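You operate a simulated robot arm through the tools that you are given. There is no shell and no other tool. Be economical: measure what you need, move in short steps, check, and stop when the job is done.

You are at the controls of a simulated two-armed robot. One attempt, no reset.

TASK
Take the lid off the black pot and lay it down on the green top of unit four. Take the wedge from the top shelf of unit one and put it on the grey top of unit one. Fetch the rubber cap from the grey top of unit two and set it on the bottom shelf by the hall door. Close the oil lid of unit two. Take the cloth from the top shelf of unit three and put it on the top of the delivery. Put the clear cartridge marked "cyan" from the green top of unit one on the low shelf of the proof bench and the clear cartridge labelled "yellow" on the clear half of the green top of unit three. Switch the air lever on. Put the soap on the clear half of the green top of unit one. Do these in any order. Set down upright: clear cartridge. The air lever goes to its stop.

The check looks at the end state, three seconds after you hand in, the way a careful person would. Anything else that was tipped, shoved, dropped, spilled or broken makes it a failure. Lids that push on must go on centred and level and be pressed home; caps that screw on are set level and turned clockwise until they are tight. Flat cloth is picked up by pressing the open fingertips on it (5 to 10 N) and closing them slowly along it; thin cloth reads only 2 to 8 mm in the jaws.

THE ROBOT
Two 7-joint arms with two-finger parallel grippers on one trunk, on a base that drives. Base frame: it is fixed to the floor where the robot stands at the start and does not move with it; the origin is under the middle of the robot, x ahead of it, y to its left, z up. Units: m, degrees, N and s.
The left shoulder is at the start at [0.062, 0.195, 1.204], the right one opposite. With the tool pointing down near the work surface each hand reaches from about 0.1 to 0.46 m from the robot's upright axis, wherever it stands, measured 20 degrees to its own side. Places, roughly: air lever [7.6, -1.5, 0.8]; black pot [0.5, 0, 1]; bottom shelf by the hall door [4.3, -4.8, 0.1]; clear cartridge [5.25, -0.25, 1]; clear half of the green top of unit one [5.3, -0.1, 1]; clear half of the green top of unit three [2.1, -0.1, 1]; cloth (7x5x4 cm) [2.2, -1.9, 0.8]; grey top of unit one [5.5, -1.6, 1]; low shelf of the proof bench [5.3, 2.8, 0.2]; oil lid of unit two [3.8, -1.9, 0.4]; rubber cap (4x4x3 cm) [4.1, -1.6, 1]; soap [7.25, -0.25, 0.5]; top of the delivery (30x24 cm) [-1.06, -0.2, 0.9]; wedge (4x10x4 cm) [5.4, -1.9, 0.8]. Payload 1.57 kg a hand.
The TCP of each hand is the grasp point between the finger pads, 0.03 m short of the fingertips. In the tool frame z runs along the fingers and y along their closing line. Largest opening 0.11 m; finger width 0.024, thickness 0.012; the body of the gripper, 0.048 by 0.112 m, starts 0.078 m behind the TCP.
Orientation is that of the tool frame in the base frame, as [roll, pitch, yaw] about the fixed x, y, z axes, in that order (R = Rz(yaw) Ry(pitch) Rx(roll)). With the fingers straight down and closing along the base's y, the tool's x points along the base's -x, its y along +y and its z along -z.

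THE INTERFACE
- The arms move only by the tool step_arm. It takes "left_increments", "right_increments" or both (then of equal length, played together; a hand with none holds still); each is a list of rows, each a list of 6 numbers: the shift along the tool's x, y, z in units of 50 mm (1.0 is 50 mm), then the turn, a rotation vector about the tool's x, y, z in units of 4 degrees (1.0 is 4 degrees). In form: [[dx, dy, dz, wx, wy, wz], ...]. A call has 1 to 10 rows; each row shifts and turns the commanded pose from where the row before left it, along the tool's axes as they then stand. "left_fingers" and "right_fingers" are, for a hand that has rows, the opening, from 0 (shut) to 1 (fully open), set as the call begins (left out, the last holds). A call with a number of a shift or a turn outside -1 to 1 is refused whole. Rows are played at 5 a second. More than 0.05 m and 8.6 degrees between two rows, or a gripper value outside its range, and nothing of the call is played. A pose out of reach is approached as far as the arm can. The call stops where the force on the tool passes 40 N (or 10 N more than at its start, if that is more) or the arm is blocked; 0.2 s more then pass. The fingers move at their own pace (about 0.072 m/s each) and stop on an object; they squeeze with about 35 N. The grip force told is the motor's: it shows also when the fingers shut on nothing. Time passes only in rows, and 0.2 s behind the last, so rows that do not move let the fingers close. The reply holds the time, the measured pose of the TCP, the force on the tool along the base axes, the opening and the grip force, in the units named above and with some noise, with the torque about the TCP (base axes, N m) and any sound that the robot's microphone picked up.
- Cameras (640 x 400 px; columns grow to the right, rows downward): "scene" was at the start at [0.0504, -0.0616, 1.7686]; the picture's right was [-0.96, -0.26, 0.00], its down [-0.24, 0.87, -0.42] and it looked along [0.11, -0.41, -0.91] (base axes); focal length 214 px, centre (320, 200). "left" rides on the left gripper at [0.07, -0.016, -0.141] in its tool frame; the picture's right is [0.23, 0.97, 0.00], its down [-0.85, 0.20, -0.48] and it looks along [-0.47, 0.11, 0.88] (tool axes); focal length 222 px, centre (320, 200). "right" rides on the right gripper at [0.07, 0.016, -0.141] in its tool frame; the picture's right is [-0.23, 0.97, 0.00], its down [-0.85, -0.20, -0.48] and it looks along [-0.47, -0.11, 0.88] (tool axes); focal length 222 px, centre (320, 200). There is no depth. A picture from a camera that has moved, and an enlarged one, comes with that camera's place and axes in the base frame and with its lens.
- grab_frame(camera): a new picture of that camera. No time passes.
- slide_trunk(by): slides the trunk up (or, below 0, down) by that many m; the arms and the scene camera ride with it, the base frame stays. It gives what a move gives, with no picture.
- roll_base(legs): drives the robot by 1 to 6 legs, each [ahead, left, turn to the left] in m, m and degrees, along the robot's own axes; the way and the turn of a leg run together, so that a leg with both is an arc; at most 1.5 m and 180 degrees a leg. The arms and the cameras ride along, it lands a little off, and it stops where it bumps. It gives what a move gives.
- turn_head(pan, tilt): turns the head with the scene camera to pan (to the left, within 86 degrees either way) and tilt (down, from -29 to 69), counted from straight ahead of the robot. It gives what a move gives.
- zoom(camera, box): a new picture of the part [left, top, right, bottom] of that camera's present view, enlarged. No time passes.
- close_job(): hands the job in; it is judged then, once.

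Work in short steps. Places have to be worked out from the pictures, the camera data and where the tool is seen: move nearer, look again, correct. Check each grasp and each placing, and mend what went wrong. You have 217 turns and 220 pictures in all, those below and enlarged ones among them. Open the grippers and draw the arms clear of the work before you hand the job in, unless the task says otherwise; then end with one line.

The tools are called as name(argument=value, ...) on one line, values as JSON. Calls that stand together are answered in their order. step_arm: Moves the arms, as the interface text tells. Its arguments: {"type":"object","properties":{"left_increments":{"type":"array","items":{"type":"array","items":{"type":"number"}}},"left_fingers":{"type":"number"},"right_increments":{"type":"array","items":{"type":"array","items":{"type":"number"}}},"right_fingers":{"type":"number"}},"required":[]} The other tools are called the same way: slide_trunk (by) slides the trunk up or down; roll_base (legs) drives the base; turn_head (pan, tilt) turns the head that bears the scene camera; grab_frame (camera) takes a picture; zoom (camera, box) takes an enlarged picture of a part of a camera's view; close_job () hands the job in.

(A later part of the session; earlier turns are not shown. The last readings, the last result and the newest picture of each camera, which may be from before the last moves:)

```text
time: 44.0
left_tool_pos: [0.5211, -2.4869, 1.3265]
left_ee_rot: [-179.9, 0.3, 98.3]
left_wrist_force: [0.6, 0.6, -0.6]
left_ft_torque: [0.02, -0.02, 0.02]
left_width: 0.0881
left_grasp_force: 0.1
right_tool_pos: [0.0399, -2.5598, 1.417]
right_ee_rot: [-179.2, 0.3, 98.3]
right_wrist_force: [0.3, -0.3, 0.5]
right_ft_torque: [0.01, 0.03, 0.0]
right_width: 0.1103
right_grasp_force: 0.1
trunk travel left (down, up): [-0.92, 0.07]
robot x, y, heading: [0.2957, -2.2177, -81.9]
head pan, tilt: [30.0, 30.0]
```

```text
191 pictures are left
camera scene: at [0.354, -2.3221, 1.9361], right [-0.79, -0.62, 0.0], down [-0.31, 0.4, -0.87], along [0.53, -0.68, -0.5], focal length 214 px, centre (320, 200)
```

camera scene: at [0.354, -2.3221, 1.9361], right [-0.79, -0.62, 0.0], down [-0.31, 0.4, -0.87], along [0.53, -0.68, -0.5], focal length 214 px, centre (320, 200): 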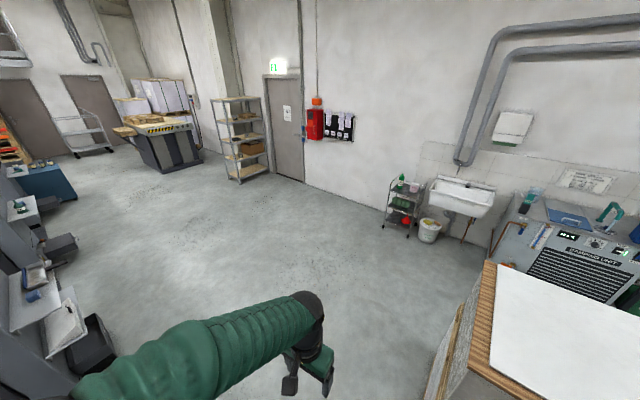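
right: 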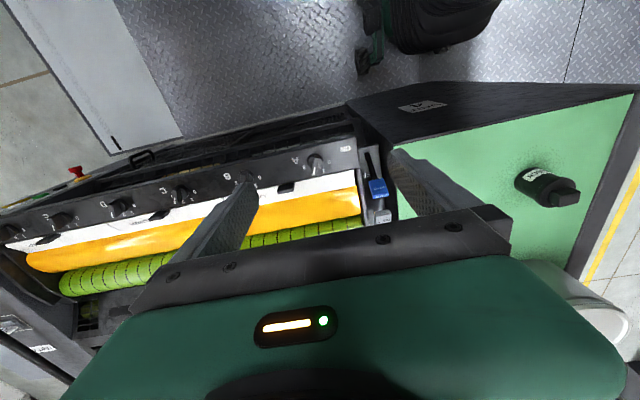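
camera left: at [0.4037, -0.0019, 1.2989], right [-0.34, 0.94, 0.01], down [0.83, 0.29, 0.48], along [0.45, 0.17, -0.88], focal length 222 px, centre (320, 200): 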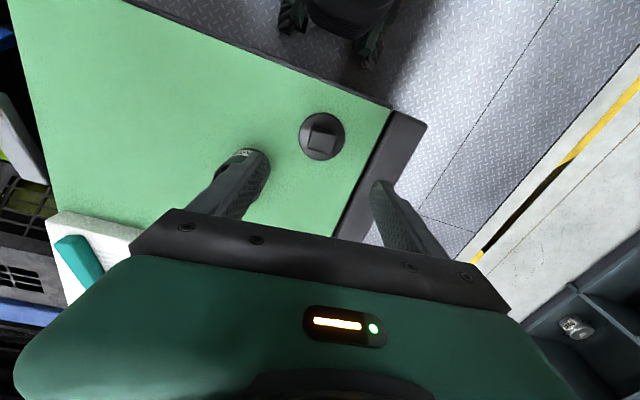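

Bumped the end of unit four. Back off slightly, advance a little (pallet still ~0.4 m ahead), and look left-down.

roll_base(legs=[[0, -0.05, 0], [0.18, 0, 0]])

turn_head(pan=86, tilt=50)

grab_frame(camera="scene")

```text
time: 46.0
left_tool_pos: [0.5169, -2.6617, 1.3252]
left_ee_rot: [-178.9, 0.4, 98.5]
left_wrist_force: [0.0, 0.4, -0.7]
left_ft_torque: [-0.03, -0.06, 0.02]
left_width: 0.088
left_grasp_force: 0.0
right_tool_pos: [0.0364, -2.7336, 1.4241]
right_ee_rot: [-178.4, 0.6, 98.6]
right_wrist_force: [-0.9, 0.4, -0.1]
right_ft_torque: [-0.02, -0.07, 0.02]
right_width: 0.1104
right_grasp_force: 0.1
trunk travel left (down, up): [-0.92, 0.07]
robot x, y, heading: [0.2758, -2.4023, -81.7]
head pan, tilt: [30.0, 30.0]
```

```text
time: 47.3
left_tool_pos: [0.4999, -2.6713, 1.3265]
left_ee_rot: [-179.7, 0.0, 98.3]
left_wrist_force: [0.1, -0.3, 0.7]
left_ft_torque: [0.01, -0.02, -0.02]
left_width: 0.0881
left_grasp_force: 0.0
right_tool_pos: [0.0199, -2.7434, 1.4185]
right_ee_rot: [-179.1, 0.3, 98.5]
right_wrist_force: [-0.3, -0.3, -0.3]
right_ft_torque: [-0.01, 0.0, -0.02]
right_width: 0.11
right_grasp_force: 0.0
trunk travel left (down, up): [-0.92, 0.07]
robot x, y, heading: [0.2713, -2.4003, -81.9]
head pan, tilt: [85.9, 50.0]
```

```text
190 pictures are left
camera scene: at [0.3576, -2.4272, 1.9068], right [0.07, -1.0, 0.0], down [-0.76, -0.05, -0.64], along [0.64, 0.05, -0.77], focal length 214 px, centre (320, 200)
```

scene: 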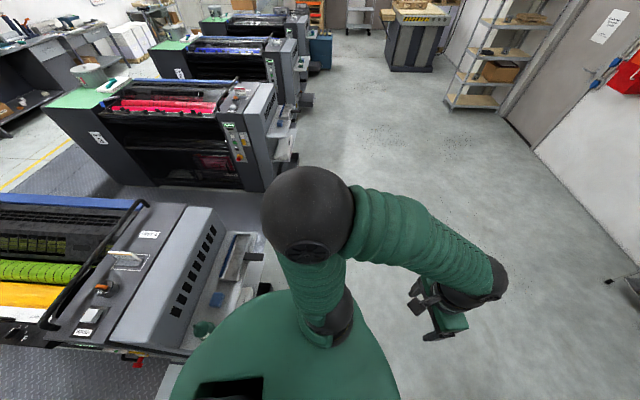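

Check the unit-four end shelf for anything disturbed.

zoom(camera="scene", box=[150, 220, 290, 370])

zoom(camera="scene", box=[180, 60, 340, 200])

```text
2.67 times, centred on (220, 295) of scene
camera zoom: at [0.3576, -2.4272, 1.9068], right [0.07, -1.0, 0.0], down [-0.76, -0.05, -0.64], along [0.64, 0.05, -0.77], focal length 572 px, centre (587, -53)
```

zoom: 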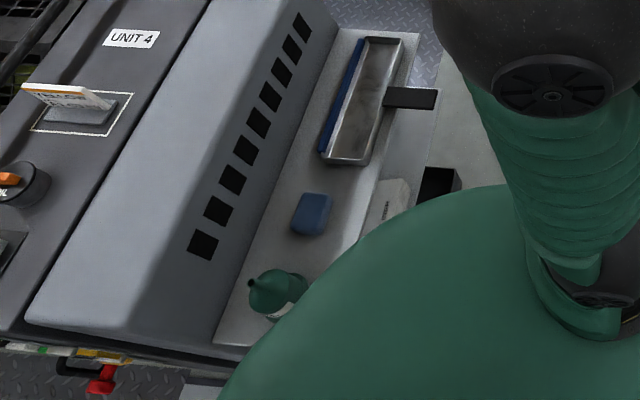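

```text
2.86 times, centred on (260, 130) of scene
camera zoom: at [0.3576, -2.4272, 1.9068], right [0.07, -1.0, 0.0], down [-0.76, -0.05, -0.64], along [0.64, 0.05, -0.77], focal length 613 px, centre (491, 400)
```

zoom: 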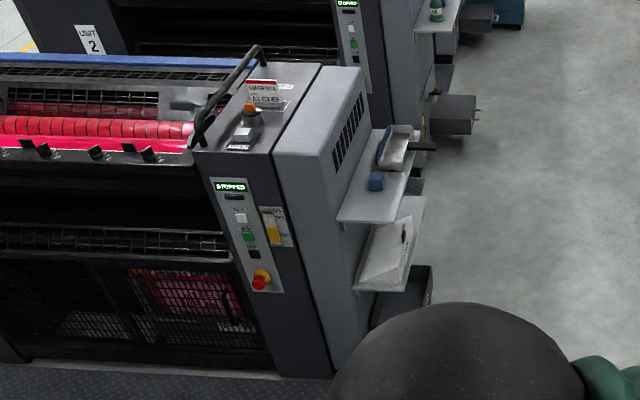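

Unit four's items look undisturbed. Square up, strafe to x≈1.57, then turn to face the unit ends (+y).

roll_base(legs=[[0, 0, -8], [0.08, 0, 0], [0, 1.35, 0], [0.1, 0, 0], [0, 0, 180]])

turn_head(pan=-25, tilt=45)

grab_frame(camera="scene")

```text
time: 63.2
left_tool_pos: [1.4382, -2.2817, 1.3266]
left_ee_rot: [-179.5, 0.1, -93.6]
left_wrist_force: [0.0, -0.1, -0.2]
left_ft_torque: [-0.02, 0.0, 0.01]
left_width: 0.0884
left_grasp_force: 0.1
right_tool_pos: [1.9216, -2.3106, 1.4196]
right_ee_rot: [-178.9, 0.4, -93.3]
right_wrist_force: [-0.7, 0.5, -0.4]
right_ft_torque: [0.0, -0.01, 0.01]
right_width: 0.11
right_grasp_force: 0.1
trunk travel left (down, up): [-0.92, 0.07]
robot x, y, heading: [1.6044, -2.593, 86.4]
head pan, tilt: [85.9, 50.0]
```

```text
time: 65.1
left_tool_pos: [1.4383, -2.2823, 1.3258]
left_ee_rot: [-179.6, 0.1, -93.4]
left_wrist_force: [-0.2, 0.2, 0.1]
left_ft_torque: [0.02, 0.02, 0.0]
left_width: 0.0883
left_grasp_force: 0.0
right_tool_pos: [1.9224, -2.3108, 1.4189]
right_ee_rot: [-179.1, 0.4, -93.5]
right_wrist_force: [-0.4, 0.8, 0.1]
right_ft_torque: [-0.04, 0.03, 0.02]
right_width: 0.11
right_grasp_force: 0.0
trunk travel left (down, up): [-0.92, 0.07]
robot x, y, heading: [1.608, -2.5927, 86.3]
head pan, tilt: [-25.0, 45.0]
```

```text
187 pictures are left
camera scene: at [1.6477, -2.4892, 1.9137], right [0.88, -0.48, 0.0], down [-0.34, -0.62, -0.71], along [0.34, 0.62, -0.71], focal length 214 px, centre (320, 200)
```

scene: 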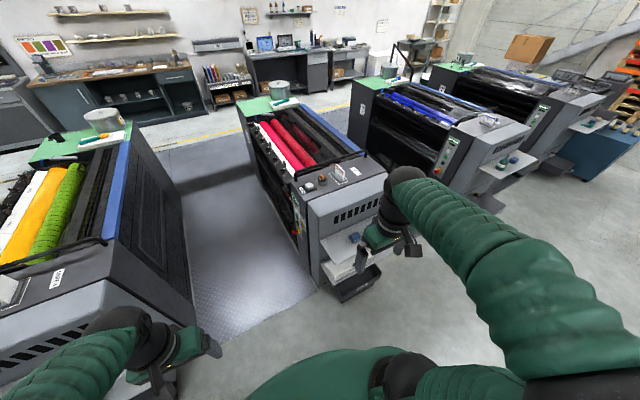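

Cloth at ≈[2.2, -1.94]. Move to put it in front of the right hand and lower the trunk.

roll_base(legs=[[0, 0, 3.7], [0, -0.44, 0], [0.2, 0, 0]])

slide_trunk(by=-0.25)

turn_head(pan=-10, tilt=60)

grab_frame(camera="scene")

grab_frame(camera="right")

```text
time: 69.5
left_tool_pos: [1.8672, -2.1031, 1.327]
left_ee_rot: [-179.6, 0.4, -89.6]
left_wrist_force: [0.1, -0.2, 0.4]
left_ft_torque: [0.01, 0.03, 0.01]
left_width: 0.088
left_grasp_force: 0.1
right_tool_pos: [2.3525, -2.0999, 1.4216]
right_ee_rot: [-179.1, 0.7, -89.6]
right_wrist_force: [-0.5, 0.2, 0.3]
right_ft_torque: [0.07, 0.02, -0.01]
right_width: 0.1103
right_grasp_force: 0.1
trunk travel left (down, up): [-0.92, 0.07]
robot x, y, heading: [2.0534, -2.3968, 89.8]
head pan, tilt: [-25.0, 45.0]
```

```text
time: 72.0
left_tool_pos: [1.8674, -2.0977, 1.075]
left_ee_rot: [-179.6, 0.1, -89.7]
left_wrist_force: [0.9, 0.2, -0.6]
left_ft_torque: [0.0, 0.02, 0.0]
left_width: 0.0878
left_grasp_force: 0.1
right_tool_pos: [2.3537, -2.0951, 1.1694]
right_ee_rot: [-179.0, 0.5, -89.5]
right_wrist_force: [-0.1, 0.2, 0.1]
right_ft_torque: [0.02, 0.04, -0.03]
right_width: 0.1101
right_grasp_force: 0.0
trunk travel left (down, up): [-0.67, 0.32]
robot x, y, heading: [2.0571, -2.3974, 89.8]
head pan, tilt: [-25.0, 45.0]
```

```text
time: 72.8
left_tool_pos: [1.8688, -2.0983, 1.0776]
left_ee_rot: [-179.6, 0.1, -89.6]
left_wrist_force: [0.3, 0.3, 0.1]
left_ft_torque: [0.0, 0.01, 0.0]
left_width: 0.0878
left_grasp_force: 0.1
right_tool_pos: [2.354, -2.0954, 1.1705]
right_ee_rot: [-178.9, 0.5, -89.6]
right_wrist_force: [-0.3, -0.6, 0.2]
right_ft_torque: [0.01, 0.02, -0.04]
right_width: 0.1101
right_grasp_force: 0.1
trunk travel left (down, up): [-0.67, 0.32]
robot x, y, heading: [2.0542, -2.3948, 89.9]
head pan, tilt: [-10.0, 60.0]
```

```text
186 pictures are left
camera scene: at [2.0689, -2.2989, 1.6442], right [0.98, -0.17, 0.0], down [-0.15, -0.85, -0.5], along [0.09, 0.49, -0.87], focal length 214 px, centre (320, 200)
```

scene: 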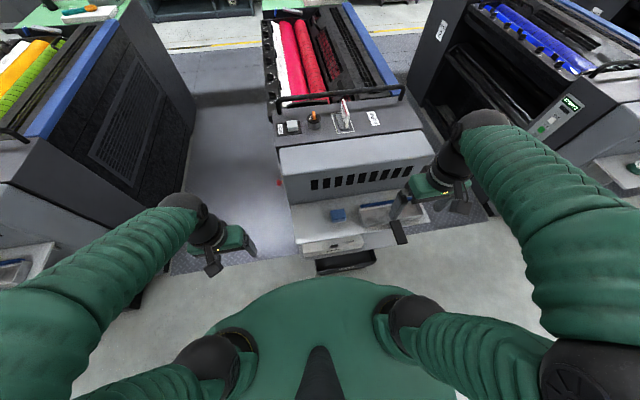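

```text
185 pictures are left
camera right: at [2.3362, -2.1652, 1.3093], right [-0.98, 0.22, -0.01], down [0.18, 0.85, 0.49], along [0.12, 0.47, -0.87], focal length 222 px, centre (320, 200)
```

right: 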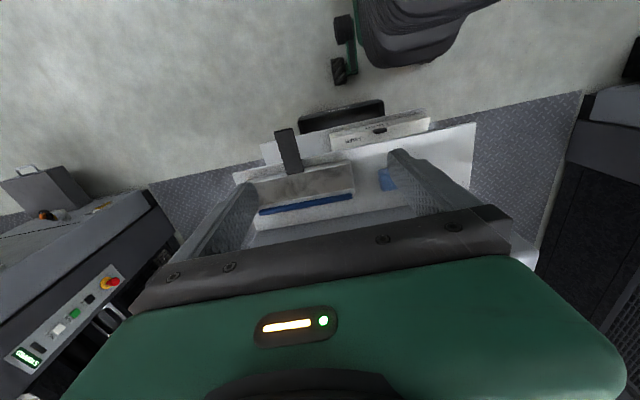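

Triangulated cloth ≈[2.222, -1.90, 0.78], tray just to its right. Zoom for exact extents.

zoom(camera="scene", box=[280, 160, 440, 260])

zoom(camera="right", box=[230, 90, 490, 250])

```text
4.00 times, centred on (360, 210) of scene
camera zoom: at [2.0689, -2.2989, 1.6442], right [0.98, -0.17, 0.0], down [-0.15, -0.85, -0.5], along [0.09, 0.49, -0.87], focal length 858 px, centre (160, 160)
```

zoom: 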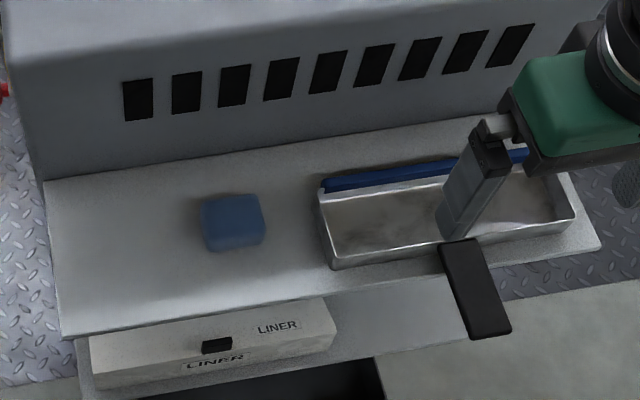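

```text
2.46 times, centred on (360, 170) of right
camera zoom: at [2.3362, -2.1652, 1.3093], right [-0.98, 0.22, -0.01], down [0.18, 0.85, 0.49], along [0.12, 0.47, -0.87], focal length 547 px, centre (222, 274)
```

zoom: 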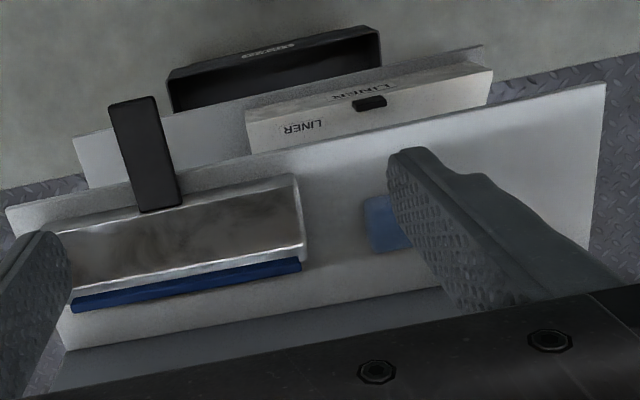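

Lower the trunk 0.1 and bring the right hand above the cloth.

slide_trunk(by=-0.1)

step_arm(right_increments=[[-0.6, 0.5, 0, 0, 0, 0], [-0.7, 0.5, 0, 0, 0, 0], [-0.7, 0.5, 0, 0, 0, 0], [-0.7, 0.5, 0, 0, 0, 0], [-0.7, 0.5, 0, 0, 0, 0], [-0.5, 0.08, 0.5, 0, 0, 0], [0, 0, 0.9, 0, 0, 0]], right_fingers=0.85)

grab_frame(camera="right")

zoom(camera="scene", box=[240, 120, 440, 245])

```text
time: 74.1
left_tool_pos: [1.8681, -2.097, 0.9757]
left_ee_rot: [-179.6, 0.0, -89.5]
left_wrist_force: [0.6, 0.0, -0.8]
left_ft_torque: [-0.01, -0.03, -0.02]
left_width: 0.088
left_grasp_force: 0.0
right_tool_pos: [2.3546, -2.094, 1.07]
right_ee_rot: [-179.1, 0.4, -89.5]
right_wrist_force: [0.4, -0.3, 0.5]
right_ft_torque: [0.04, 0.0, 0.02]
right_width: 0.11
right_grasp_force: 0.0
trunk travel left (down, up): [-0.57, 0.42]
robot x, y, heading: [2.0576, -2.3967, 89.9]
head pan, tilt: [-10.0, 60.0]
```

```text
time: 75.7
left_tool_pos: [1.8668, -2.0976, 0.9764]
left_ee_rot: [-179.6, 0.0, -89.5]
left_wrist_force: [-1.0, 0.3, -0.4]
left_ft_torque: [-0.03, -0.01, 0.02]
left_width: 0.0882
left_grasp_force: 0.0
right_tool_pos: [2.2258, -1.8995, 0.9991]
right_ee_rot: [-179.0, 0.4, -89.5]
right_wrist_force: [-0.5, -0.2, -0.3]
right_ft_torque: [-0.02, -0.02, 0.02]
right_width: 0.0935
right_grasp_force: 0.1
trunk travel left (down, up): [-0.57, 0.42]
robot x, y, heading: [2.054, -2.3987, 90.0]
head pan, tilt: [-10.0, 60.0]
```

```text
182 pictures are left
camera right: at [2.208, -1.9705, 1.1392], right [-0.98, 0.22, -0.01], down [0.19, 0.85, 0.49], along [0.12, 0.47, -0.87], focal length 222 px, centre (320, 200)
```

right: 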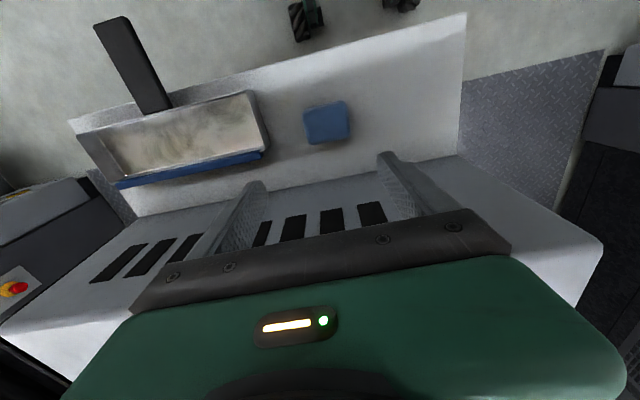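

```text
3.20 times, centred on (340, 182) of scene
camera zoom: at [2.0689, -2.297, 1.5441], right [0.98, -0.17, 0.0], down [-0.15, -0.85, -0.5], along [0.09, 0.49, -0.87], focal length 686 px, centre (256, 256)
```

zoom: 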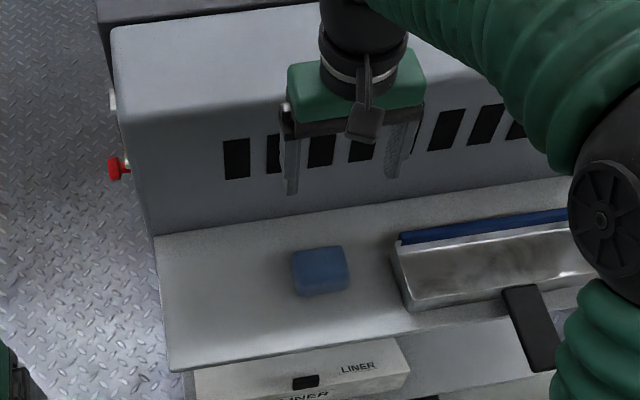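

Cloth is below at ≈[2.221, -1.905]. Descend to tcp z≈0.815 and check.

step_arm(right_increments=[[0.1, 0.08, 1, 0, 0, 0], [0, 0, 1, 0, 0, 0], [0, 0, 1, 0, 0, 0], [0, 0, 0.65, 0, 0, 0]])

zoom(camera="right", box=[220, 80, 460, 230])

zoom(camera="scene", box=[260, 150, 420, 250])

```text
refused: row 1 steps farther than a row can; nothing moved
```

```text
2.67 times, centred on (340, 155) of right
camera zoom: at [2.208, -1.9705, 1.1392], right [-0.98, 0.22, -0.01], down [0.19, 0.85, 0.49], along [0.12, 0.47, -0.87], focal length 592 px, centre (267, 320)
```

zoom: 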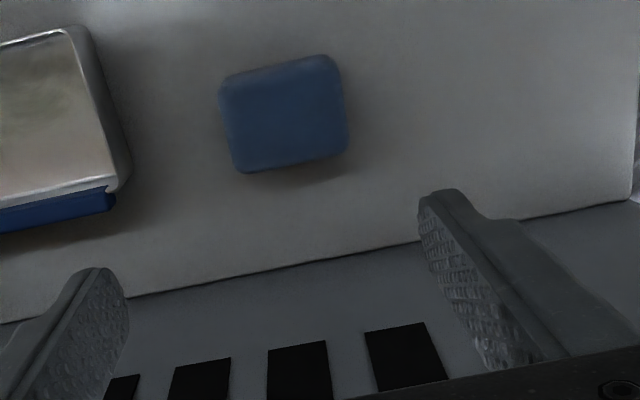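

```text
4.00 times, centred on (340, 200) of scene
camera zoom: at [2.0689, -2.297, 1.5441], right [0.98, -0.17, 0.0], down [-0.15, -0.85, -0.5], along [0.09, 0.49, -0.87], focal length 858 px, centre (240, 200)
```

zoom: 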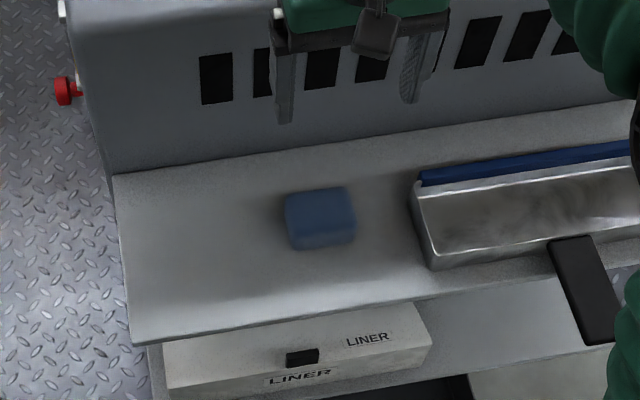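

Row too long; split it.

step_arm(right_increments=[[0.1, 0.08, 0.6, 0, 0, 0], [0, 0, 1, 0, 0, 0], [0, 0, 1, 0, 0, 0], [0, 0, 1, 0, 0, 0]])

zoom(camera="right", box=[220, 80, 460, 230])

zoom(camera="scene", box=[260, 150, 420, 250])

```text
time: 76.7
left_tool_pos: [1.8683, -2.0958, 0.9756]
left_ee_rot: [-179.6, 0.0, -89.6]
left_wrist_force: [0.1, 0.8, -0.1]
left_ft_torque: [0.01, 0.0, -0.01]
left_width: 0.0877
left_grasp_force: 0.1
right_tool_pos: [2.2212, -1.9022, 0.8169]
right_ee_rot: [-178.9, 0.3, -89.6]
right_wrist_force: [0.5, 0.2, -0.2]
right_ft_torque: [0.02, 0.02, 0.01]
right_width: 0.0937
right_grasp_force: 0.0
trunk travel left (down, up): [-0.57, 0.42]
robot x, y, heading: [2.0554, -2.3958, 89.9]
head pan, tilt: [-10.0, 60.0]
```

```text
2.67 times, centred on (340, 155) of right
camera zoom: at [2.2036, -1.973, 0.9571], right [-0.98, 0.22, -0.02], down [0.18, 0.85, 0.49], along [0.12, 0.47, -0.87], focal length 592 px, centre (267, 320)
```

zoom: 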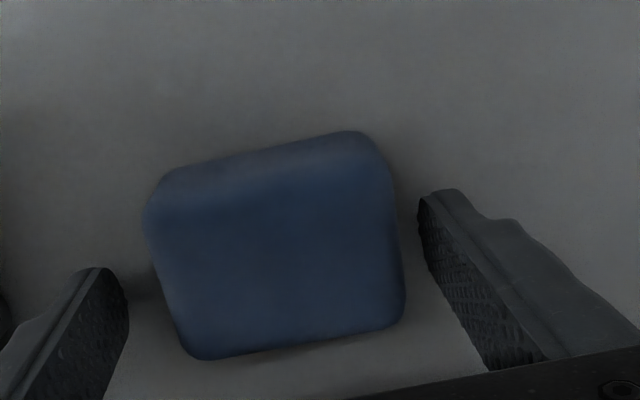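

```text
4.00 times, centred on (340, 200) of scene
camera zoom: at [2.0684, -2.2954, 1.544], right [0.98, -0.17, 0.0], down [-0.15, -0.85, -0.5], along [0.09, 0.49, -0.87], focal length 858 px, centre (240, 200)
```

zoom: 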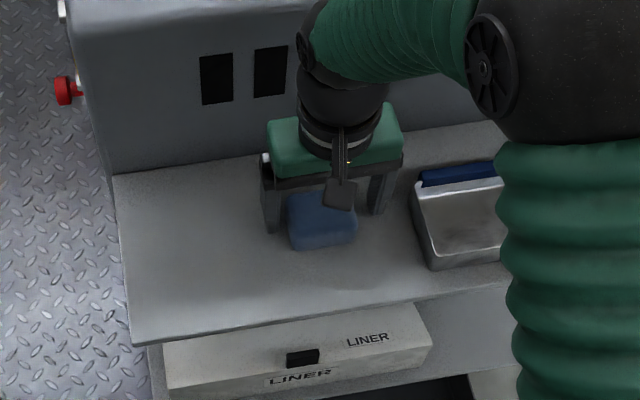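

Fingers straddle the cloth. Lower ~2 cm and close.

step_arm(right_increments=[[0, 0, 0.2, 0, 0, 0], [0, 0, 0.15, 0, 0, 0]])

step_arm(right_increments=[[0, 0, 0, 0, 0, 0], [0, 0, 0, 0, 0, 0], [0, 0, 0, 0, 0, 0], [0, 0, 0, 0, 0, 0]], right_fingers=0.2)

zoom(camera="right", box=[220, 80, 460, 230])

```text
time: 77.3
left_tool_pos: [1.8667, -2.1016, 0.9781]
left_ee_rot: [-179.6, 0.3, -89.7]
left_wrist_force: [0.6, 0.2, 0.2]
left_ft_torque: [-0.04, 0.01, 0.03]
left_width: 0.088
left_grasp_force: 0.1
right_tool_pos: [2.2207, -1.9039, 0.8109]
right_ee_rot: [-179.1, 0.7, -89.4]
right_wrist_force: [1.3, -16.4, 33.5]
right_ft_torque: [-0.92, 1.74, 0.59]
right_width: 0.0922
right_grasp_force: 0.0
trunk travel left (down, up): [-0.57, 0.42]
robot x, y, heading: [2.0594, -2.396, 90.1]
head pan, tilt: [-10.0, 60.0]
stopped in row 2 (right hand): the force on the tool passed its limit at 47 N (the readings are from after the stop); the commanded pose is now the measured one
```

```text
time: 78.3
left_tool_pos: [1.8652, -2.1016, 0.9773]
left_ee_rot: [-179.3, 0.4, -89.7]
left_wrist_force: [0.6, -0.4, -0.3]
left_ft_torque: [0.01, 0.04, 0.02]
left_width: 0.0881
left_grasp_force: 0.0
right_tool_pos: [2.2171, -1.9013, 0.8109]
right_ee_rot: [-179.1, 1.3, -89.5]
right_wrist_force: [-24.5, -2.2, 36.2]
right_ft_torque: [-0.5, 2.12, -0.17]
right_width: 0.0644
right_grasp_force: 35.5
trunk travel left (down, up): [-0.57, 0.42]
robot x, y, heading: [2.0545, -2.3973, 90.0]
head pan, tilt: [-10.0, 60.0]
```

```text
2.67 times, centred on (340, 155) of right
camera zoom: at [2.1999, -1.9743, 0.9495], right [-0.98, 0.22, -0.01], down [0.18, 0.85, 0.5], along [0.12, 0.49, -0.87], focal length 592 px, centre (267, 320)
```

zoom: 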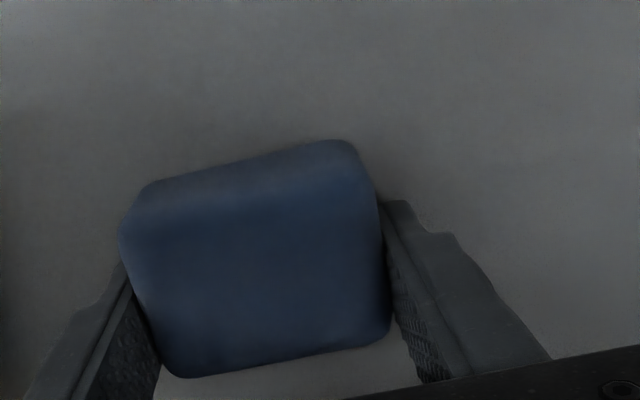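

Tips are on the shelf (z≈0.78) and the cloth is gripped (6.4 cm). Lift.

step_arm(right_increments=[[0, 0, -0.4, 0, 0, 0], [0, 0, -1, 0, 0, 0], [0, 0, -1, 0, 0, 0], [0.3, 0, -0.9, 0, 0, 0], [0.9, 0, 0, 0, 0, 0], [0.9, 0, 0, 0, 0, 0]])

grab_frame(camera="right")

zoom(camera="scene", box=[260, 150, 420, 250])

```text
time: 79.7
left_tool_pos: [1.8684, -2.0989, 0.9769]
left_ee_rot: [-179.7, 0.2, -89.6]
left_wrist_force: [1.0, 0.8, -0.1]
left_ft_torque: [0.01, -0.01, -0.02]
left_width: 0.0878
left_grasp_force: 0.0
right_tool_pos: [2.2188, -2.0089, 0.9698]
right_ee_rot: [-179.1, 0.9, -89.4]
right_wrist_force: [0.3, -0.4, -0.2]
right_ft_torque: [0.03, -0.02, 0.04]
right_width: 0.0642
right_grasp_force: 34.6
trunk travel left (down, up): [-0.57, 0.42]
robot x, y, heading: [2.0552, -2.3951, 90.2]
head pan, tilt: [-10.0, 60.0]
```

```text
175 pictures are left
camera right: at [2.2017, -2.0813, 1.109], right [-0.98, 0.22, -0.01], down [0.19, 0.85, 0.49], along [0.12, 0.48, -0.87], focal length 222 px, centre (320, 200)
```

right: 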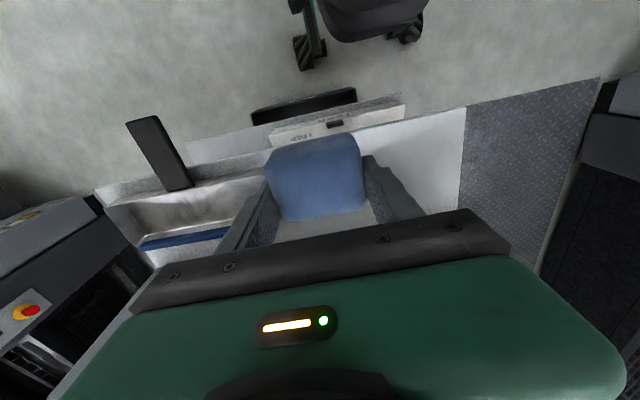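

```text
4.00 times, centred on (340, 200) of scene
camera zoom: at [2.0689, -2.3003, 1.5443], right [0.98, -0.17, 0.0], down [-0.15, -0.85, -0.5], along [0.09, 0.49, -0.87], focal length 858 px, centre (240, 200)
```

zoom: 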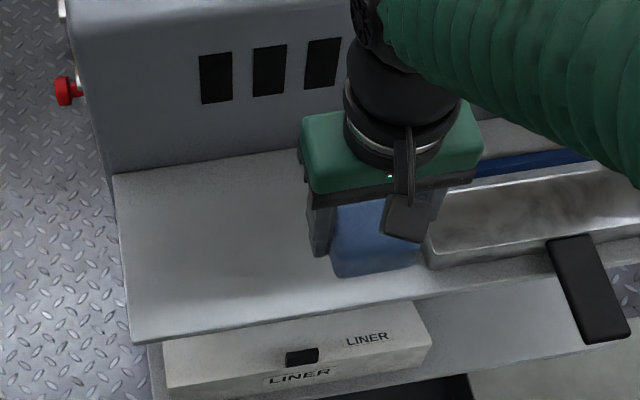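

Cloth is held in the right hand; the delivery top is reached best from the left aisle later, so I keep it and work the right side with the left hand. Back off, raise, and move to unit two.

roll_base(legs=[[-0.35, 0, 0], [0, -1.4, 0], [0, -0.4, 0]])

slide_trunk(by=0.3)

turn_head(pan=0, tilt=45)

grab_frame(camera="scene")

```text
time: 90.7
left_tool_pos: [3.6695, -2.4571, 0.9749]
left_ee_rot: [-179.4, 0.1, -90.0]
left_wrist_force: [0.0, 0.2, -0.2]
left_ft_torque: [0.02, -0.04, 0.0]
left_width: 0.0881
left_grasp_force: 0.2
right_tool_pos: [4.0204, -2.3686, 0.9693]
right_ee_rot: [-179.0, 0.8, -89.9]
right_wrist_force: [-0.1, 0.8, -0.7]
right_ft_torque: [0.04, -0.02, -0.03]
right_width: 0.0642
right_grasp_force: 35.2
trunk travel left (down, up): [-0.57, 0.42]
robot x, y, heading: [3.856, -2.7551, 89.5]
head pan, tilt: [-10.0, 60.0]
```

```text
time: 93.7
left_tool_pos: [3.6737, -2.4567, 1.2756]
left_ee_rot: [-179.6, 0.1, -90.0]
left_wrist_force: [0.3, 0.4, -1.2]
left_ft_torque: [0.01, 0.0, -0.03]
left_width: 0.0879
left_grasp_force: 0.1
right_tool_pos: [4.0239, -2.3685, 1.2696]
right_ee_rot: [-179.1, 0.8, -89.9]
right_wrist_force: [-0.4, 0.0, -0.9]
right_ft_torque: [-0.02, 0.02, -0.01]
right_width: 0.064
right_grasp_force: 34.4
trunk travel left (down, up): [-0.87, 0.12]
robot x, y, heading: [3.86, -2.7576, 89.6]
head pan, tilt: [-10.0, 60.0]
```

```text
time: 94.4
left_tool_pos: [3.6731, -2.4553, 1.2764]
left_ee_rot: [-179.6, 0.0, -89.9]
left_wrist_force: [0.4, 0.8, -0.2]
left_ft_torque: [-0.02, -0.02, 0.01]
left_width: 0.0879
left_grasp_force: 0.0
right_tool_pos: [4.0246, -2.3681, 1.2682]
right_ee_rot: [-179.1, 0.7, -89.9]
right_wrist_force: [0.3, 0.1, -0.1]
right_ft_torque: [-0.01, 0.02, 0.0]
right_width: 0.0639
right_grasp_force: 35.3
trunk travel left (down, up): [-0.87, 0.12]
robot x, y, heading: [3.8614, -2.7558, 89.7]
head pan, tilt: [0.0, 45.0]
```

```text
173 pictures are left
camera scene: at [3.8611, -2.6419, 1.8635], right [1.0, -0.01, 0.0], down [-0.01, -0.71, -0.71], along [0.01, 0.71, -0.71], focal length 214 px, centre (320, 200)
```

scene: 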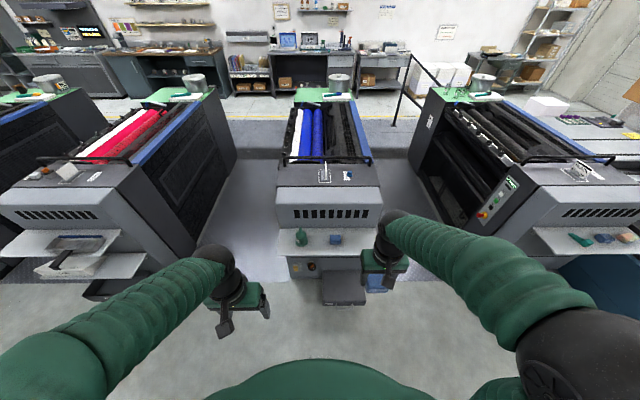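

zoom(camera="scene", box=[260, 150, 410, 310])

zoom(camera="scene", box=[480, 140, 640, 310])

```text
2.50 times, centred on (335, 230) of scene
camera zoom: at [3.8611, -2.6419, 1.8635], right [1.0, -0.01, 0.0], down [-0.01, -0.71, -0.71], along [0.01, 0.71, -0.71], focal length 536 px, centre (282, 125)
```

zoom: 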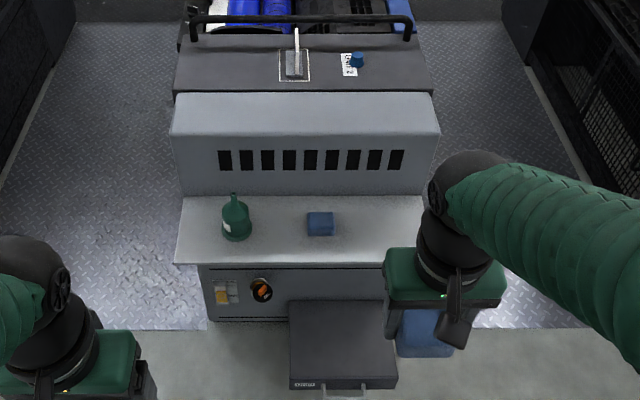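

```text
2.35 times, centred on (560, 225) of scene
camera zoom: at [3.8611, -2.6419, 1.8635], right [1.0, -0.01, 0.0], down [-0.01, -0.71, -0.71], along [0.01, 0.71, -0.71], focal length 505 px, centre (-245, 141)
```

zoom: 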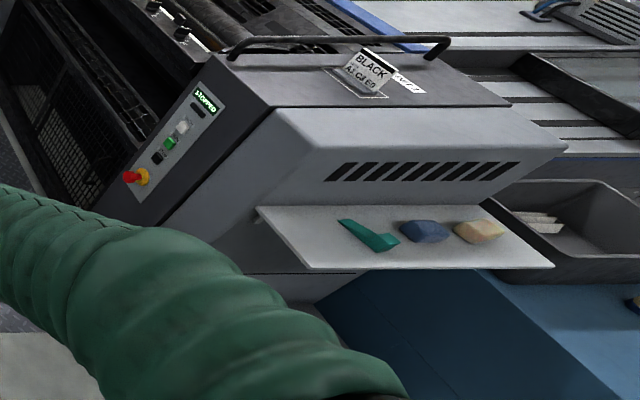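

Rubber cap seen at ≈[4.06,-1.57,1.02]; green wedge on unit one's shelf at ≈[5.40,-1.93]. The oil lid seems to be the orange-knobbed fitting at ≈[3.81,-1.85,0.37]; lower the trunk for a closer view.

slide_trunk(by=-0.55)

turn_head(pan=0, tilt=45)

grab_frame(camera="scene")

zoom(camera="scene", box=[260, 150, 400, 250])

```text
refused: -0.55 is not a number from -0.4 to 0.4
```

```text
time: 95.0
left_tool_pos: [3.6741, -2.4562, 1.2757]
left_ee_rot: [-179.7, 0.1, -90.0]
left_wrist_force: [0.3, -0.2, 0.7]
left_ft_torque: [-0.02, -0.01, -0.01]
left_width: 0.0881
left_grasp_force: 0.1
right_tool_pos: [4.0241, -2.3672, 1.2693]
right_ee_rot: [-179.2, 0.9, -89.9]
right_wrist_force: [-0.7, 1.3, -0.9]
right_ft_torque: [-0.04, -0.02, 0.02]
right_width: 0.064
right_grasp_force: 35.3
trunk travel left (down, up): [-0.87, 0.12]
robot x, y, heading: [3.8582, -2.7598, 89.3]
head pan, tilt: [0.0, 45.0]
```

```text
170 pictures are left
camera scene: at [3.8611, -2.642, 1.8636], right [1.0, -0.01, 0.0], down [0.0, -0.71, -0.71], along [0.0, 0.71, -0.71], focal length 214 px, centre (320, 200)
```

scene: 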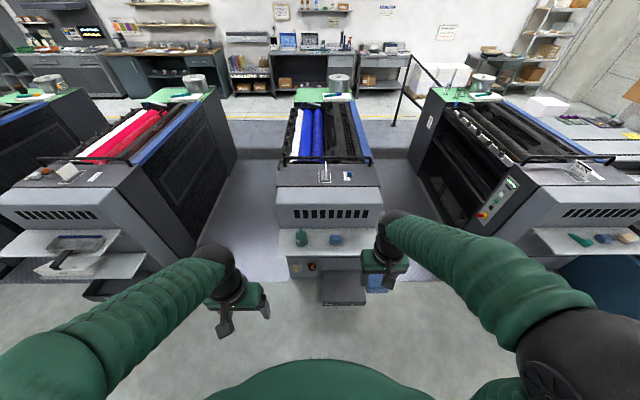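

```text
4.00 times, centred on (330, 200) of scene
camera zoom: at [3.8611, -2.642, 1.8636], right [1.0, -0.01, 0.0], down [0.0, -0.71, -0.71], along [0.0, 0.71, -0.71], focal length 858 px, centre (280, 200)
```

zoom: 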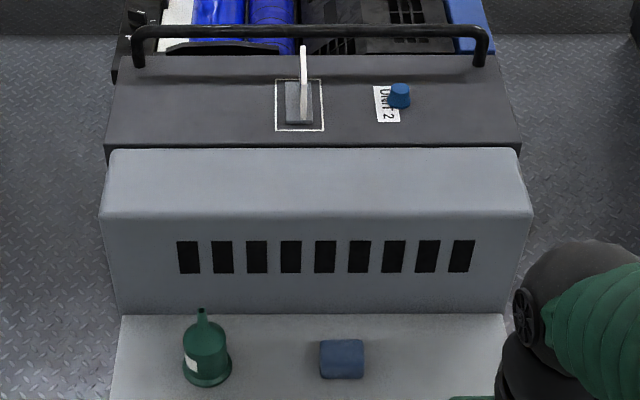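

Slide limit is 0.4; lower in two moves.

slide_trunk(by=-0.4)

slide_trunk(by=-0.2)

turn_head(pan=0, tilt=40)

grab_frame(camera="scene")

zoom(camera="scene", box=[260, 180, 400, 280])

```text
time: 98.9
left_tool_pos: [3.6738, -2.4567, 0.8766]
left_ee_rot: [-179.6, 0.2, -89.9]
left_wrist_force: [0.4, -0.1, 0.9]
left_ft_torque: [0.0, -0.03, 0.01]
left_width: 0.0879
left_grasp_force: 0.1
right_tool_pos: [4.0254, -2.3689, 0.8692]
right_ee_rot: [-179.1, 0.9, -90.0]
right_wrist_force: [0.3, 0.0, -0.5]
right_ft_torque: [-0.01, -0.02, 0.02]
right_width: 0.064
right_grasp_force: 35.5
trunk travel left (down, up): [-0.47, 0.52]
robot x, y, heading: [3.8595, -2.7591, 89.5]
head pan, tilt: [0.0, 45.0]
```

```text
time: 101.0
left_tool_pos: [3.673, -2.4569, 0.6761]
left_ee_rot: [-179.6, 0.2, -90.0]
left_wrist_force: [0.2, 0.4, 0.0]
left_ft_torque: [-0.02, 0.0, -0.01]
left_width: 0.0877
left_grasp_force: 0.0
right_tool_pos: [4.0248, -2.3694, 0.6701]
right_ee_rot: [-179.2, 0.8, -89.9]
right_wrist_force: [-0.4, 0.7, -1.3]
right_ft_torque: [-0.01, -0.04, 0.01]
right_width: 0.0641
right_grasp_force: 34.9
trunk travel left (down, up): [-0.27, 0.72]
robot x, y, heading: [3.8577, -2.7549, 89.7]
head pan, tilt: [0.0, 45.0]
```

```text
time: 101.7
left_tool_pos: [3.6734, -2.4566, 0.6758]
left_ee_rot: [-179.6, 0.1, -89.9]
left_wrist_force: [0.3, -0.1, -0.3]
left_ft_torque: [0.0, 0.0, -0.04]
left_width: 0.0879
left_grasp_force: 0.1
right_tool_pos: [4.0248, -2.3693, 0.6697]
right_ee_rot: [-179.2, 0.8, -89.9]
right_wrist_force: [-0.7, -0.7, -0.3]
right_ft_torque: [-0.03, -0.01, 0.0]
right_width: 0.064
right_grasp_force: 34.8
trunk travel left (down, up): [-0.27, 0.72]
robot x, y, heading: [3.8608, -2.7555, 89.3]
head pan, tilt: [0.0, 40.0]
```

```text
168 pictures are left
camera scene: at [3.8612, -2.639, 1.2708], right [1.0, -0.01, 0.0], down [0.0, -0.64, -0.77], along [0.01, 0.77, -0.64], focal length 214 px, centre (320, 200)
```

scene: 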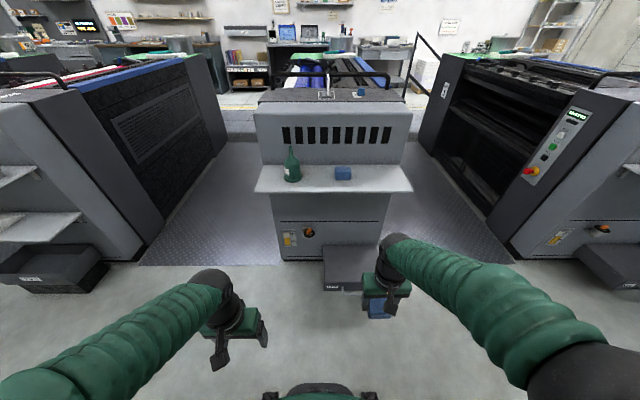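

```text
4.00 times, centred on (330, 230) of scene
camera zoom: at [3.8612, -2.639, 1.2708], right [1.0, -0.01, 0.0], down [0.0, -0.64, -0.77], along [0.01, 0.77, -0.64], focal length 858 px, centre (280, 80)
```

zoom: 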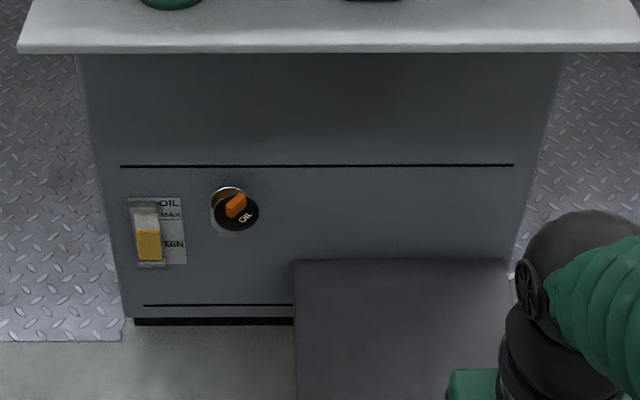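

Zoom further on the oil lid, and compare with unit one's.

zoom(camera="scene", box=[295, 218, 335, 243])

zoom(camera="scene", box=[580, 215, 620, 240])

```text
16.00 times, centred on (315, 230) of scene
camera zoom: at [3.8612, -2.639, 1.2708], right [1.0, -0.01, 0.0], down [0.0, -0.64, -0.77], along [0.01, 0.77, -0.64], focal length 3432 px, centre (400, -288)
```

zoom: 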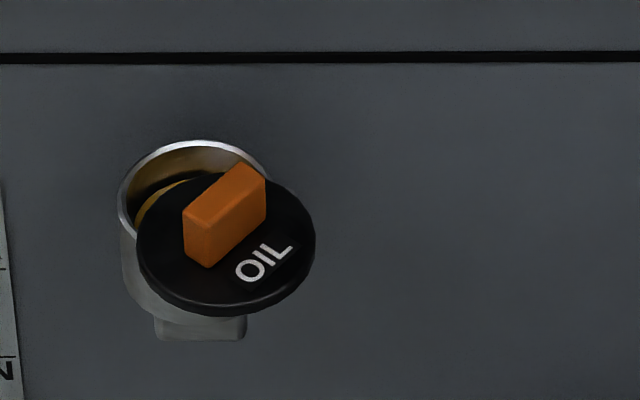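

```text
16.00 times, centred on (600, 228) of scene
camera zoom: at [3.8612, -2.639, 1.2708], right [1.0, -0.01, 0.0], down [0.0, -0.64, -0.77], along [0.01, 0.77, -0.64], focal length 3432 px, centre (-4160, -240)
```

zoom: 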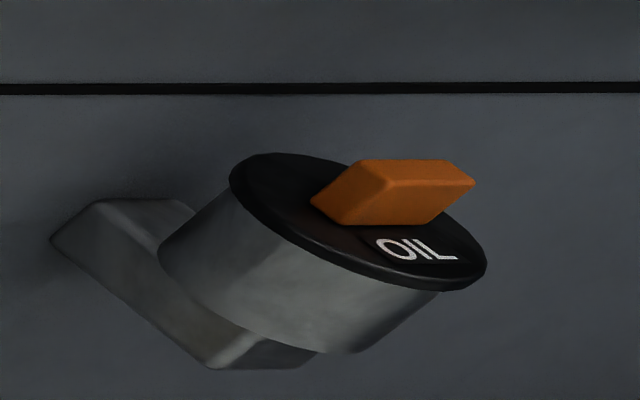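

The oil lid is a handled disc on an angled filler neck, sitting askew at ≈[3.816,-1.90,0.435]. I'll pitch the left hand forward ~48° to view and approach along the neck axis, and draw the right hand (cloth) back.

step_arm(left_increments=[[0, 0, 0, 0, -1, 0], [0, 0, 0, 0, -1, 0], [0, 0, 0, 0, -1, 0], [0, 0, 0, 0, -1, 0], [0, 0, 0, 0, -1, 0], [0, 0, 0, 0, -1, 0], [0, 0, 0, 0, -1, 0], [0, 0, 0, 0, -1, 0], [0, 0, 0, 0, -1, 0], [0, 0, 0, 0, -1, 0]], right_increments=[[0.4, 0, 0, 0, 0, 0], [0.4, 0, 0, 0, 0, 0], [0.4, 0, 0, 0, 0, 0], [0.4, 0, 0, 0, 0, 0], [0.4, 0, 0, 0, 0, 0], [0.4, 0, 0, 0, 0, 0], [0.4, 0, 0, 0, 0, 0], [0, 0, 0, 0, 0, 0], [0, 0, 0, 0, 0, 0], [0, 0, 0, 0, 0, 0]], left_fingers=1)

step_arm(left_increments=[[0, 0, 0, 0, -1, 0], [0, 0, 0, 0, -1, 0]])

roll_base(legs=[[0.2, -0.12, 0]])

grab_frame(camera="left")

grab_frame(camera="scene")

```text
time: 103.9
left_tool_pos: [3.6821, -2.3352, 0.7268]
left_ee_rot: [-179.4, 40.1, -89.6]
left_wrist_force: [-0.5, 0.2, -0.1]
left_ft_torque: [-0.01, -0.01, -0.02]
left_width: 0.1099
left_grasp_force: 0.0
left hand out of reach, approached as far as the arm can: row 3, 4, 5, 6, 7, 8, 9, 10
right_tool_pos: [4.0222, -2.4952, 0.6704]
right_ee_rot: [-179.1, 0.7, -89.9]
right_wrist_force: [0.9, -0.2, -1.1]
right_ft_torque: [0.02, 0.0, -0.04]
right_width: 0.0637
right_grasp_force: 35.0
right hand out of reach, approached as far as the arm can: row 7
trunk travel left (down, up): [-0.27, 0.72]
robot x, y, heading: [3.8575, -2.7609, 89.7]
head pan, tilt: [0.0, 40.0]
```

```text
time: 104.5
left_tool_pos: [3.6852, -2.3076, 0.7455]
left_ee_rot: [-179.4, 48.0, -89.5]
left_wrist_force: [0.2, -0.3, 0.7]
left_ft_torque: [0.03, -0.01, 0.02]
left_width: 0.1102
left_grasp_force: 0.0
left hand out of reach, approached as far as the arm can: row 1, 2
right_tool_pos: [4.0223, -2.4964, 0.6703]
right_ee_rot: [-179.1, 0.8, -90.1]
right_wrist_force: [-0.1, -0.5, -0.8]
right_ft_torque: [0.0, 0.0, 0.01]
right_width: 0.0641
right_grasp_force: 34.9
trunk travel left (down, up): [-0.27, 0.72]
robot x, y, heading: [3.8594, -2.7565, 89.3]
head pan, tilt: [0.0, 40.0]
```

```text
time: 106.2
left_tool_pos: [3.8052, -2.1075, 0.7455]
left_ee_rot: [-179.2, 48.0, -89.4]
left_wrist_force: [-0.2, 0.6, 0.3]
left_ft_torque: [0.01, -0.04, 0.0]
left_width: 0.1101
left_grasp_force: 0.0
right_tool_pos: [4.142, -2.2937, 0.6719]
right_ee_rot: [-179.0, 0.7, -89.8]
right_wrist_force: [0.2, 0.1, -1.8]
right_ft_torque: [0.03, 0.02, -0.02]
right_width: 0.0639
right_grasp_force: 35.6
trunk travel left (down, up): [-0.27, 0.72]
robot x, y, heading: [3.9775, -2.5575, 89.4]
head pan, tilt: [0.0, 40.0]
```

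```text
164 pictures are left
camera left: at [3.8208, -2.2585, 0.7871], right [-0.97, -0.15, -0.18], down [-0.21, 0.22, 0.95], along [-0.11, 0.96, -0.24], focal length 222 px, centre (320, 200)
```

left: 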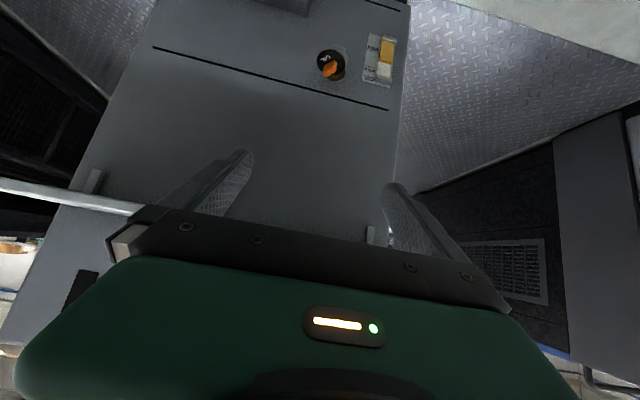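

```text
163 pictures are left
camera scene: at [3.9797, -2.4379, 1.2708], right [1.0, -0.01, 0.0], down [0.0, -0.64, -0.77], along [0.01, 0.77, -0.64], focal length 214 px, centre (320, 200)
```

scene: 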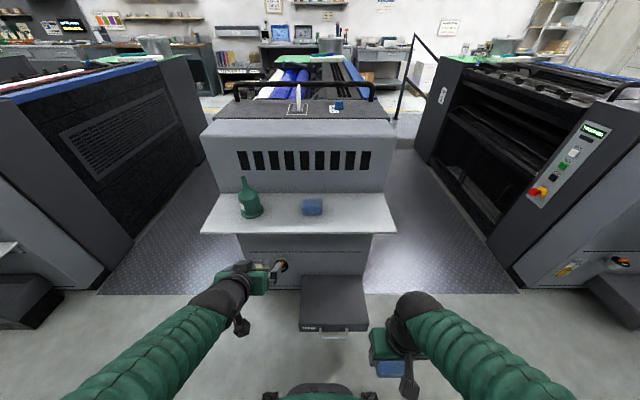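

Lower the trunk 0.2 to bring the left camera level with the filler.

slide_trunk(by=-0.2)

grab_frame(camera="left")

zoom(camera="left", box=[260, 80, 420, 180])

```text
time: 108.4
left_tool_pos: [3.8056, -2.1078, 0.5455]
left_ee_rot: [-179.5, 48.1, -89.5]
left_wrist_force: [-0.5, 0.7, -0.6]
left_ft_torque: [0.0, -0.02, 0.02]
left_width: 0.1099
left_grasp_force: 0.1
right_tool_pos: [4.143, -2.294, 0.4722]
right_ee_rot: [-179.0, 0.8, -89.8]
right_wrist_force: [0.6, -0.2, -0.7]
right_ft_torque: [0.02, 0.0, 0.03]
right_width: 0.0638
right_grasp_force: 34.6
trunk travel left (down, up): [-0.07, 0.92]
robot x, y, heading: [3.9802, -2.5557, 89.6]
head pan, tilt: [0.0, 40.0]
```

```text
162 pictures are left
camera left: at [3.8222, -2.2592, 0.5877], right [-0.97, -0.15, -0.18], down [-0.21, 0.22, 0.95], along [-0.11, 0.96, -0.24], focal length 222 px, centre (320, 200)
```

left: 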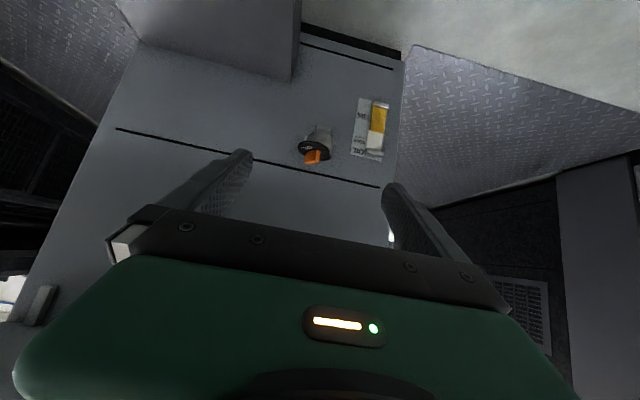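

```text
4.00 times, centred on (340, 130) of left
camera zoom: at [3.8222, -2.2592, 0.5877], right [-0.97, -0.15, -0.18], down [-0.21, 0.22, 0.95], along [-0.11, 0.96, -0.24], focal length 888 px, centre (240, 480)
```

zoom: 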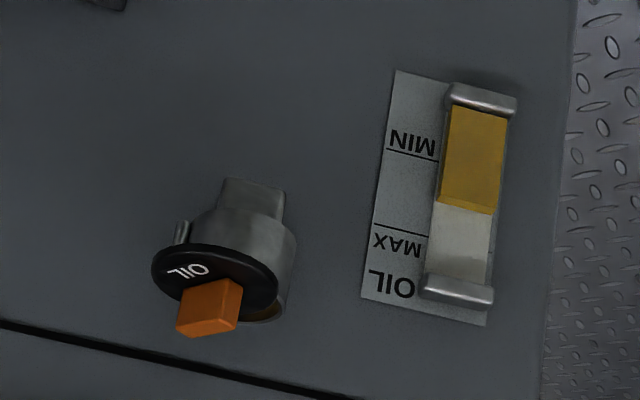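

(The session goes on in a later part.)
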